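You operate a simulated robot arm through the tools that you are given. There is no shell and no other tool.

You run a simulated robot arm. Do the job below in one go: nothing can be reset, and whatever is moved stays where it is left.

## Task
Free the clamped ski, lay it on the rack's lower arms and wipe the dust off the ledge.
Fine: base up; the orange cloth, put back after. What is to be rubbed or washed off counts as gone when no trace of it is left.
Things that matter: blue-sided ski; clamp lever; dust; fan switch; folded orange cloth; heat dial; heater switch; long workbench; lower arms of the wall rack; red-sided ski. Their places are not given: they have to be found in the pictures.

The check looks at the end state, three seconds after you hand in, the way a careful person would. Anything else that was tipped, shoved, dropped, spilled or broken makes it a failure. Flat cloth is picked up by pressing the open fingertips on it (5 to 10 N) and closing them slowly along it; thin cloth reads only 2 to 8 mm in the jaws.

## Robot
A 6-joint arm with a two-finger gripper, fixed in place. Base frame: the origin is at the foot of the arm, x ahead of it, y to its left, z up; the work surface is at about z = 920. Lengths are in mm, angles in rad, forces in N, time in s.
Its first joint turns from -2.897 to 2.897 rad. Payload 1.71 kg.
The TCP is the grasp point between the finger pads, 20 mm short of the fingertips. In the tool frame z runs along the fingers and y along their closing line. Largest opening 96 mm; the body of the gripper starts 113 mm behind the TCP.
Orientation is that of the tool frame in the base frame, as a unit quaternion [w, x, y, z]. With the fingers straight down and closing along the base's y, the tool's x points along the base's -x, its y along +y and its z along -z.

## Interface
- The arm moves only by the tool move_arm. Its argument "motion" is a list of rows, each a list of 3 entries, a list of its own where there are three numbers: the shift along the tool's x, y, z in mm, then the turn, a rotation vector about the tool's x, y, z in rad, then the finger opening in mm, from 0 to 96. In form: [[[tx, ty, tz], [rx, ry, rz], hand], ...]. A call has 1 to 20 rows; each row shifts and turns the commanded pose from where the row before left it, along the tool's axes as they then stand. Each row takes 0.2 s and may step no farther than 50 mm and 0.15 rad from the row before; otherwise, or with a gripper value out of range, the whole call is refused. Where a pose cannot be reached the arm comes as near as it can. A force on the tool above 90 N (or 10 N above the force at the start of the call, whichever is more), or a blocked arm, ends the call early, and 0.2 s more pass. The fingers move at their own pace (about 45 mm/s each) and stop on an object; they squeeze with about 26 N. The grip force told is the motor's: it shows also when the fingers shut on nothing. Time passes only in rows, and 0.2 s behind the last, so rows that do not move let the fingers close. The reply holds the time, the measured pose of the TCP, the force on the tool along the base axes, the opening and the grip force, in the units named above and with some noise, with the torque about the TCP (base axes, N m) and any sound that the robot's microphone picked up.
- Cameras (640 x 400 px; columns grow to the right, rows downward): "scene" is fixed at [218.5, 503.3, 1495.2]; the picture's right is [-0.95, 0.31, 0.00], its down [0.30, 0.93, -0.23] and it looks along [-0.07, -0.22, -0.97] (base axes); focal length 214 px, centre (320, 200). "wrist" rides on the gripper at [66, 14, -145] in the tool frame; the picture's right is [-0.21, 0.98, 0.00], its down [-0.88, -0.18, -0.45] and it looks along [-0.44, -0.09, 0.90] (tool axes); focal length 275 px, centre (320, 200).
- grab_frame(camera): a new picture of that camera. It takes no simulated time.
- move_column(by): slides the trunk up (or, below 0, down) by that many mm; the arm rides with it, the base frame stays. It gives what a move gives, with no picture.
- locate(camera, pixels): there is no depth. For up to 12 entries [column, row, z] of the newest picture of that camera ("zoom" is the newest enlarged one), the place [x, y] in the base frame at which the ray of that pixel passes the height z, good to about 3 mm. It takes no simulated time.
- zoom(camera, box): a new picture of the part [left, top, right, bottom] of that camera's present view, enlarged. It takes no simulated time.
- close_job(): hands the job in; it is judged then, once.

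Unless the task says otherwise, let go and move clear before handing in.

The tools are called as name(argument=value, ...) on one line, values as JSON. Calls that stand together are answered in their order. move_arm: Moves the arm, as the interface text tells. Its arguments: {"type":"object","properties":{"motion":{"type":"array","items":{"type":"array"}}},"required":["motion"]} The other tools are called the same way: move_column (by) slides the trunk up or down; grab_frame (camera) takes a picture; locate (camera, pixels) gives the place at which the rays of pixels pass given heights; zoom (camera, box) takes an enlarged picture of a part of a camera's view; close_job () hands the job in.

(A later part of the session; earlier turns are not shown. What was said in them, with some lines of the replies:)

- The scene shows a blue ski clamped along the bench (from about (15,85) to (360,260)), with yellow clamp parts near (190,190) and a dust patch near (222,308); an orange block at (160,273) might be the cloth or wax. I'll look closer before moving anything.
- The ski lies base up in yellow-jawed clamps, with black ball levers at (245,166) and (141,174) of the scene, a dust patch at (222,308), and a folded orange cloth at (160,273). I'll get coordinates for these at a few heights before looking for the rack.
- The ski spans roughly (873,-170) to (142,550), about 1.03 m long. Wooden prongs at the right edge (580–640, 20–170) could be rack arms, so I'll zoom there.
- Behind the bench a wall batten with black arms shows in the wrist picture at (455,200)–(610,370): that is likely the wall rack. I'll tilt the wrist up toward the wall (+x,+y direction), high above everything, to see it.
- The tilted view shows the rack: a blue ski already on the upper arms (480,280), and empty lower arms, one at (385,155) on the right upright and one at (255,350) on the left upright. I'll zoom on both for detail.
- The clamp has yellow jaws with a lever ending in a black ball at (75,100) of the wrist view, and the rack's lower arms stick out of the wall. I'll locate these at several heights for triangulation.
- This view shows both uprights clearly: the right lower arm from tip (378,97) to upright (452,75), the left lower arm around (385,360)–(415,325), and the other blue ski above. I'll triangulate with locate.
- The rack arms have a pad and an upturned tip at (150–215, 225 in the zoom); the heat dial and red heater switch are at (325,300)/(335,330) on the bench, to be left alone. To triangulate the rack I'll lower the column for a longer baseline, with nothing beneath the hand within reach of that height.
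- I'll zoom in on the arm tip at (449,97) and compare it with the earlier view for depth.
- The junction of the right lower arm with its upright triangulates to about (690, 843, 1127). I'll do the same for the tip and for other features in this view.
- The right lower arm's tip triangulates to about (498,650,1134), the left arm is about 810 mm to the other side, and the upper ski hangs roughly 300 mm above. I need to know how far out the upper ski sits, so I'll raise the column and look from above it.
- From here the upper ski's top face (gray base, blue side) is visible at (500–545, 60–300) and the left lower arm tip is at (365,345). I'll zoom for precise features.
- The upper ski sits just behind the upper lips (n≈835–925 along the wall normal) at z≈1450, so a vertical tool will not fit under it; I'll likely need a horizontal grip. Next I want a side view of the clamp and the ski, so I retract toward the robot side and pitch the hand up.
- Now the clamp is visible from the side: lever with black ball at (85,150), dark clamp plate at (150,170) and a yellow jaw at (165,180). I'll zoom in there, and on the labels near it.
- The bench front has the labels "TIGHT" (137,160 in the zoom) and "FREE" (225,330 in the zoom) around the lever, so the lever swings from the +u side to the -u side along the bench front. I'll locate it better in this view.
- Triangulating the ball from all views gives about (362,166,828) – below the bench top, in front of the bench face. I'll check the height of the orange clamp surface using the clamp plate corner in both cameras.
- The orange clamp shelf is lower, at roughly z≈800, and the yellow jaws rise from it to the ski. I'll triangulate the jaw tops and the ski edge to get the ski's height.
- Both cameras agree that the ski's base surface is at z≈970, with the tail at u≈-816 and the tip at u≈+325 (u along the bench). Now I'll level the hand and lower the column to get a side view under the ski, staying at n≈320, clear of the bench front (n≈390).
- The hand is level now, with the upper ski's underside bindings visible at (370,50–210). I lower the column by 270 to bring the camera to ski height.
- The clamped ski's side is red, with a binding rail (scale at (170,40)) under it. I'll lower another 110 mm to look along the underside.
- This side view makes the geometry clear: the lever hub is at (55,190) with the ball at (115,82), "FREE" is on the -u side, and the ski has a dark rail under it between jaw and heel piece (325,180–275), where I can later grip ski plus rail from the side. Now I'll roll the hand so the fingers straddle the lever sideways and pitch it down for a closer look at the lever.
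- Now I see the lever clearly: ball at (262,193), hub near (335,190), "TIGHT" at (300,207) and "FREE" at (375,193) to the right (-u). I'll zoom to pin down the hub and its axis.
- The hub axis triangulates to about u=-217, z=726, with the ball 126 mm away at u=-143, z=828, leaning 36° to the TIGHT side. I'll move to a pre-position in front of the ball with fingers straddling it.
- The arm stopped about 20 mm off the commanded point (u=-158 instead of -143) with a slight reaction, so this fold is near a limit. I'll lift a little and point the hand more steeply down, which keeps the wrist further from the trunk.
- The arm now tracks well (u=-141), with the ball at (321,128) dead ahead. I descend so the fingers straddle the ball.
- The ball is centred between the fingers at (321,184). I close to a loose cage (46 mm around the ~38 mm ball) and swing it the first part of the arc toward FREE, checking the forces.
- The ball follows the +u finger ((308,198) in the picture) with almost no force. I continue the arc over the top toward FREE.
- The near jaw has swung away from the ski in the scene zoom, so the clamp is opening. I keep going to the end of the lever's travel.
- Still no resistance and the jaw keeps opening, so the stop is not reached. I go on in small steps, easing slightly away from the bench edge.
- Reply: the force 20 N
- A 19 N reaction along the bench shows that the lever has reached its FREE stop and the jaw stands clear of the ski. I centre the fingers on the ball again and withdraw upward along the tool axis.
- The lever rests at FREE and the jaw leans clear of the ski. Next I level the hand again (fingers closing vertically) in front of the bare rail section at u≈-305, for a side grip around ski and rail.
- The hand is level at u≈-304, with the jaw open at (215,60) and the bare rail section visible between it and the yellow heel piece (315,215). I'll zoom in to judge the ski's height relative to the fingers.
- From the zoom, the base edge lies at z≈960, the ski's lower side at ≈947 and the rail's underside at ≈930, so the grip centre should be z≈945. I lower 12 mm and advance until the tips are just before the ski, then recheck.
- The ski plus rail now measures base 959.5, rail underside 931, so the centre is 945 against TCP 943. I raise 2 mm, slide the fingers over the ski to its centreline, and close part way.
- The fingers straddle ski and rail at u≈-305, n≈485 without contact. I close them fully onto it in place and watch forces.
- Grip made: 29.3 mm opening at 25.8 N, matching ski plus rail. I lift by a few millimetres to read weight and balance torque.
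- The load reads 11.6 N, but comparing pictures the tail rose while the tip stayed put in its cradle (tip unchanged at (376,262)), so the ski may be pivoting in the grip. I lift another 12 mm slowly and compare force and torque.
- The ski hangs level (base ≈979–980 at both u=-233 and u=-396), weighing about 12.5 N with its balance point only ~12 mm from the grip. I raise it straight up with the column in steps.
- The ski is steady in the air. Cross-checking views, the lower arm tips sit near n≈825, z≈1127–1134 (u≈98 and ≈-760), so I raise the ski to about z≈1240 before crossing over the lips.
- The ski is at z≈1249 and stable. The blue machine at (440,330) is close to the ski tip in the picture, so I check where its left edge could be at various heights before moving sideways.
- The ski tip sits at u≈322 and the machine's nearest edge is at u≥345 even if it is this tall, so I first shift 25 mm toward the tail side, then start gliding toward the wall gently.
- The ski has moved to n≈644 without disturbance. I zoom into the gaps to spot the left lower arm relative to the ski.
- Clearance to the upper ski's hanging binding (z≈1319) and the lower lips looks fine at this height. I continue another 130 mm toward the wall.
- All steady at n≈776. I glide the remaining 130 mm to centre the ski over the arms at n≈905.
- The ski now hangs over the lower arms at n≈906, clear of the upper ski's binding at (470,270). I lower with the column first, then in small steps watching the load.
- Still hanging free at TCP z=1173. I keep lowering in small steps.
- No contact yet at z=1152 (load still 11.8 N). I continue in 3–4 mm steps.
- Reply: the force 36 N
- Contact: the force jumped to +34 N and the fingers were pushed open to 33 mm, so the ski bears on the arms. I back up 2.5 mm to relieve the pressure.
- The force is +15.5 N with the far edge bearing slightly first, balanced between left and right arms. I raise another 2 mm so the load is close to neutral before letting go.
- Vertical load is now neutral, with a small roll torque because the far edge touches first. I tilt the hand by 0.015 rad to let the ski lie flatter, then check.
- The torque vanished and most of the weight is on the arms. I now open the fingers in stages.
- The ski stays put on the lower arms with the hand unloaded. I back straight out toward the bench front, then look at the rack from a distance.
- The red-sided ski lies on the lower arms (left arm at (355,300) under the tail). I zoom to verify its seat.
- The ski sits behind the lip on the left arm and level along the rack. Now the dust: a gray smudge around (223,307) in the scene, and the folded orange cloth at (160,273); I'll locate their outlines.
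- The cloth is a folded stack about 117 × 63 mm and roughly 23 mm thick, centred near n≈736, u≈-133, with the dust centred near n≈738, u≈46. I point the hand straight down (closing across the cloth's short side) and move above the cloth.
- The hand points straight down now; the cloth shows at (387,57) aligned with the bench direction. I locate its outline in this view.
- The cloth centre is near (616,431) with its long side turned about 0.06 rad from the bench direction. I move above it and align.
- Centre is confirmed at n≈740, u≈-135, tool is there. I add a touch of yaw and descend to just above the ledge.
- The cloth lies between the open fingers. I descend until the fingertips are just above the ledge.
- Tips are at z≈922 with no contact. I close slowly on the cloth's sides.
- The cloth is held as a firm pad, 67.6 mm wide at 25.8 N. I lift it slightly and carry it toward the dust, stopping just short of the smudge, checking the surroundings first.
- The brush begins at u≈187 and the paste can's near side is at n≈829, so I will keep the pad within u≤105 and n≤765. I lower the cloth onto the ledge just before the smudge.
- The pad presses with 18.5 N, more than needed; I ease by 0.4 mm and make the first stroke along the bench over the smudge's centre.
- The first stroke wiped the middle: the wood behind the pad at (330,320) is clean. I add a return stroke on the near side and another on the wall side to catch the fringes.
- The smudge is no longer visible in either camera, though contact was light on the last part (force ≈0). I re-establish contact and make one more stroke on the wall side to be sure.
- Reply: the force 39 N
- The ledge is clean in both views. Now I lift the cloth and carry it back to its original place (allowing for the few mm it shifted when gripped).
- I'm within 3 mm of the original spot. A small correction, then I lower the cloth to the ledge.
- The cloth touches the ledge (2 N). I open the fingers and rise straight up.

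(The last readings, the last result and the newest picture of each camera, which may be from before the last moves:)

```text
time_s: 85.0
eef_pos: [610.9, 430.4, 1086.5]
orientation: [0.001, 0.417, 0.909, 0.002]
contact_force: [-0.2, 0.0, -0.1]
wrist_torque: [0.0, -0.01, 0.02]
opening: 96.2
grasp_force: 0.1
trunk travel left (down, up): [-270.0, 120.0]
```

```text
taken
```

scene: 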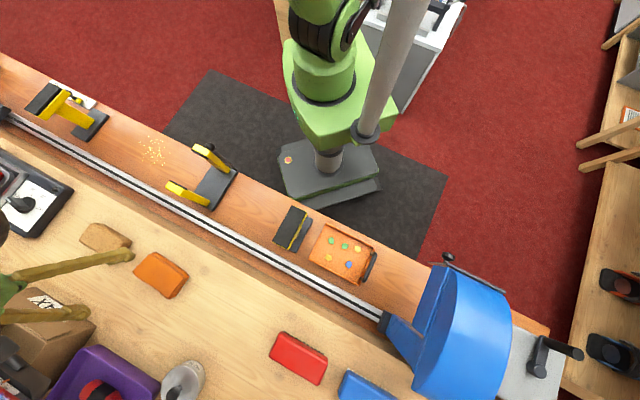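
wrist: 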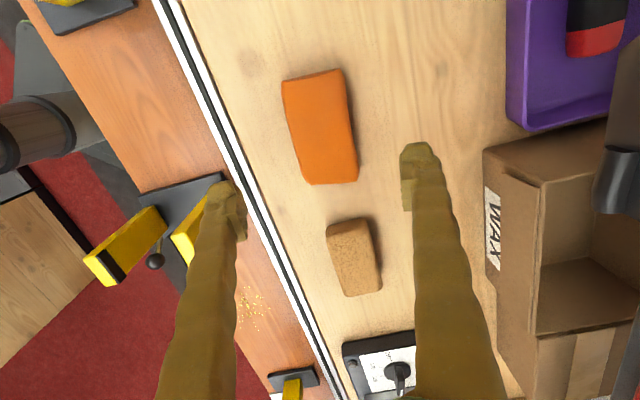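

The cloth is back at (161,274), matching its original place, and the ledge is clean. I retreat toward the robot and tilt up to check the ski on both rack arms.

move_arm(motion=[[[0, -20, -25], [0, 0, 0], 96], [[10, -38, -20], [0, 0, 0], 96], [[10, -38, -20], [0, 0, 0], 96], [[10, -38, -20], [0, 0, 0], 96], [[10, -38, -20], [0, 0, 0], 96], [[10, -38, -20], [0, 0, 0], 96], [[10, -38, -20], [0, 0, 0], 96], [[10, -38, -20], [0, 0, 0], 96], [[10, 0, 0], [-0.14, 0, 0], 96], [[0, 0, 0], [-0.14, 0, 0], 96], [[0, 0, 0], [-0.14, 0, 0], 96], [[0, 0, 0], [-0.14, 0, 0], 96], [[0, 0, 0], [0, 0, 0], 96]])

grab_frame(camera="wrist")

grab_frame(camera="scene")

```text
time_s: 87.8
eef_pos: [343.9, 305.2, 1253.9]
orientation: [0.115, 0.401, 0.873, 0.252]
contact_force: [0.2, 0.2, 0.5]
wrist_torque: [0.06, -0.01, 0.01]
opening: 96.1
grasp_force: 0.1
trunk travel left (down, up): [-270.0, 120.0]
```

```text
taken
```

wrist: 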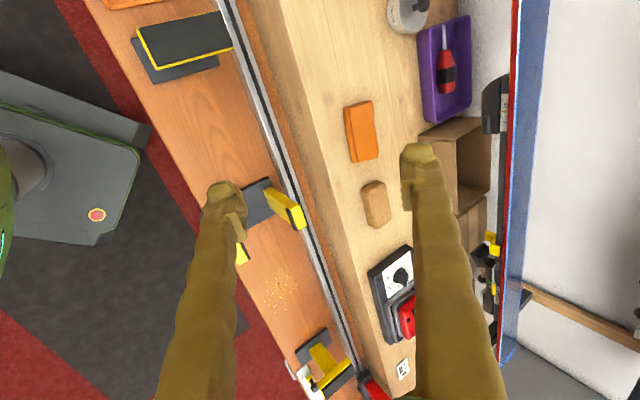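

```text
taken
```

scene: 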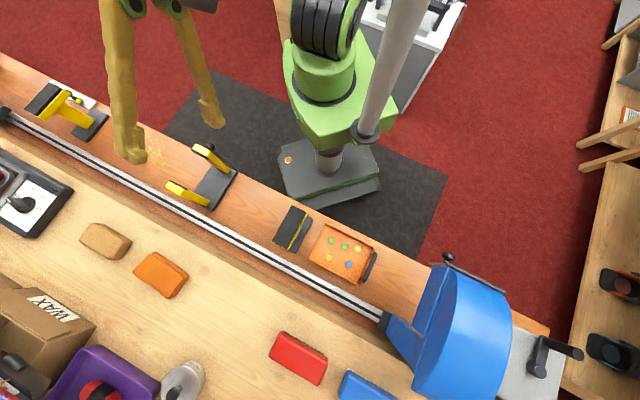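

The ski lies on the lower arms on the left side; I'll shift along the bench and raise a little to see the right arm too.

move_arm(motion=[[[40, 0, 0], [0, 0, 0], 96], [[40, 0, 0], [0, 0, 0], 96], [[40, 0, 0], [0, 0, 0], 96], [[35, 0, 0], [0, 0, 0], 96], [[0, 0, 0], [0, 0, 0], 96]])

move_column(by=110)

grab_frame(camera="wrist")

```text
time_s: 89.0
eef_pos: [241.4, 423.8, 1252.1]
orientation: [0.117, 0.4, 0.873, 0.253]
contact_force: [-0.2, 0.5, 0.3]
wrist_torque: [-0.04, 0.0, 0.0]
opening: 95.9
grasp_force: 0.1
trunk travel left (down, up): [-270.0, 120.0]
```

```text
time_s: 90.4
eef_pos: [242.1, 424.0, 1362.3]
orientation: [0.116, 0.401, 0.873, 0.252]
contact_force: [0.1, 0.5, 0.3]
wrist_torque: [0.0, -0.02, 0.01]
opening: 95.8
grasp_force: 0.0
trunk travel left (down, up): [-380.0, 10.0]
```

```text
taken
```

wrist: 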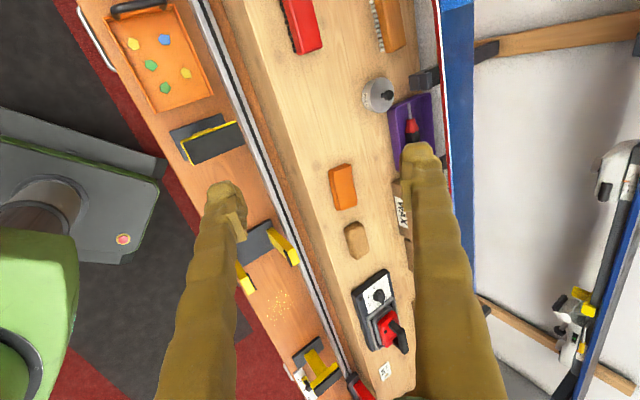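

zoom(camera="wrist", box=[380, 0, 540, 110])

zoom(camera="wrist", box=[270, 60, 420, 180])

zoom(camera="wrist", box=[430, 180, 590, 400])

zoom(camera="scene", box=[120, 220, 320, 345])

```text
3.64 times, centred on (460, 55) of wrist
```

zoom: 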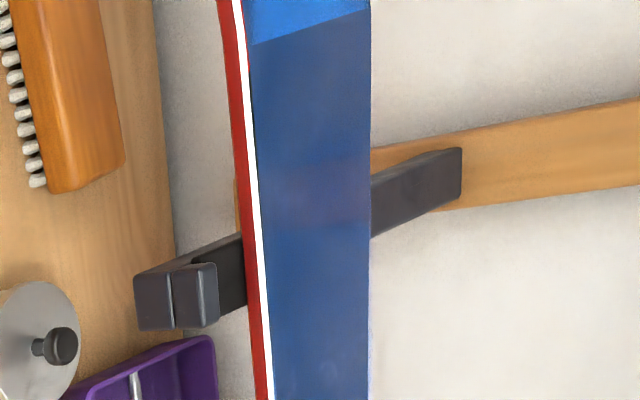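

```text
3.33 times, centred on (345, 120) of wrist
```

zoom: 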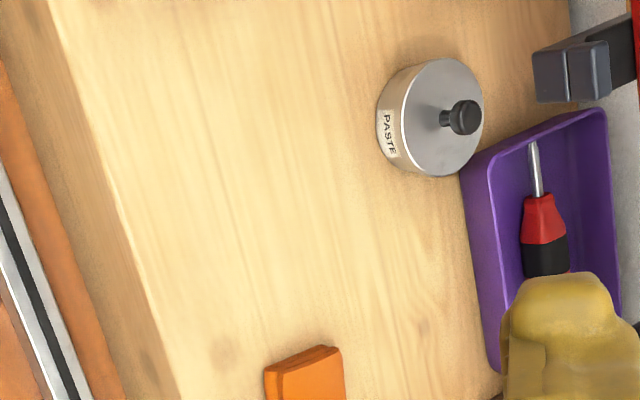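

```text
1.82 times, centred on (510, 290) of wrist
```

zoom: 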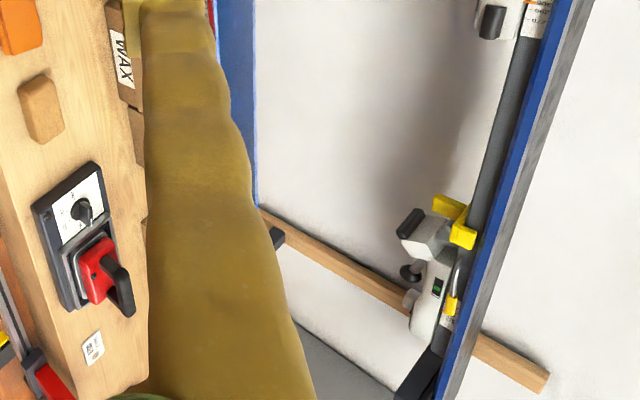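

```text
3.20 times, centred on (220, 282) of scene
```

zoom: 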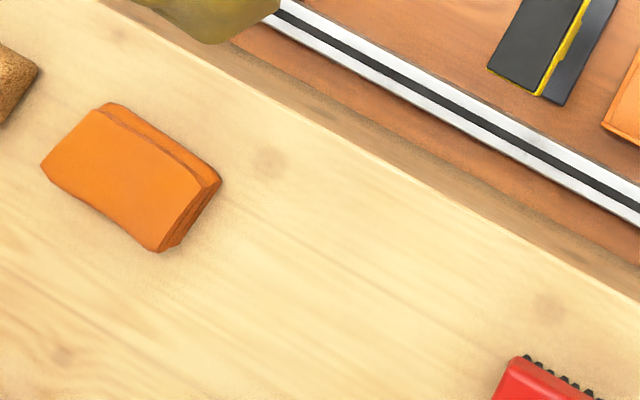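

The red-sided ski rests flat on both lower arms behind their lips ((150–215, 295) in the zoom). The cloth is back in its place, and no trace of dust is left on the ledge. The hand is empty and clear, so I hand the job in.

close_job()

```text
The job is handed in.
```

The job is handed in; the check's result hasn't come back. In the last pictures everything asked for looks done:

- **Ski:** I moved the clamp lever to FREE and lifted out the red-sided ski. It now lies base up on the rack's two lower arms, behind the lips. The blue-sided ski on the upper arms was not touched.
- **Dust:** I took "the dust" to be the gray smudge on the light-wood ledge behind the clamps and wiped it off with the orange cloth. No trace shows in either camera.
- **Cloth:** it is back on the ledge, within a few millimetres of where it was.

There are also small yellow flakes on the lower orange shelf under the clamps. I took them to be wax shavings rather than the dust and left them alone. The fan switch, heater switch and heat dial were not touched. The clamp lever stays at FREE, and the hand is empty and clear.
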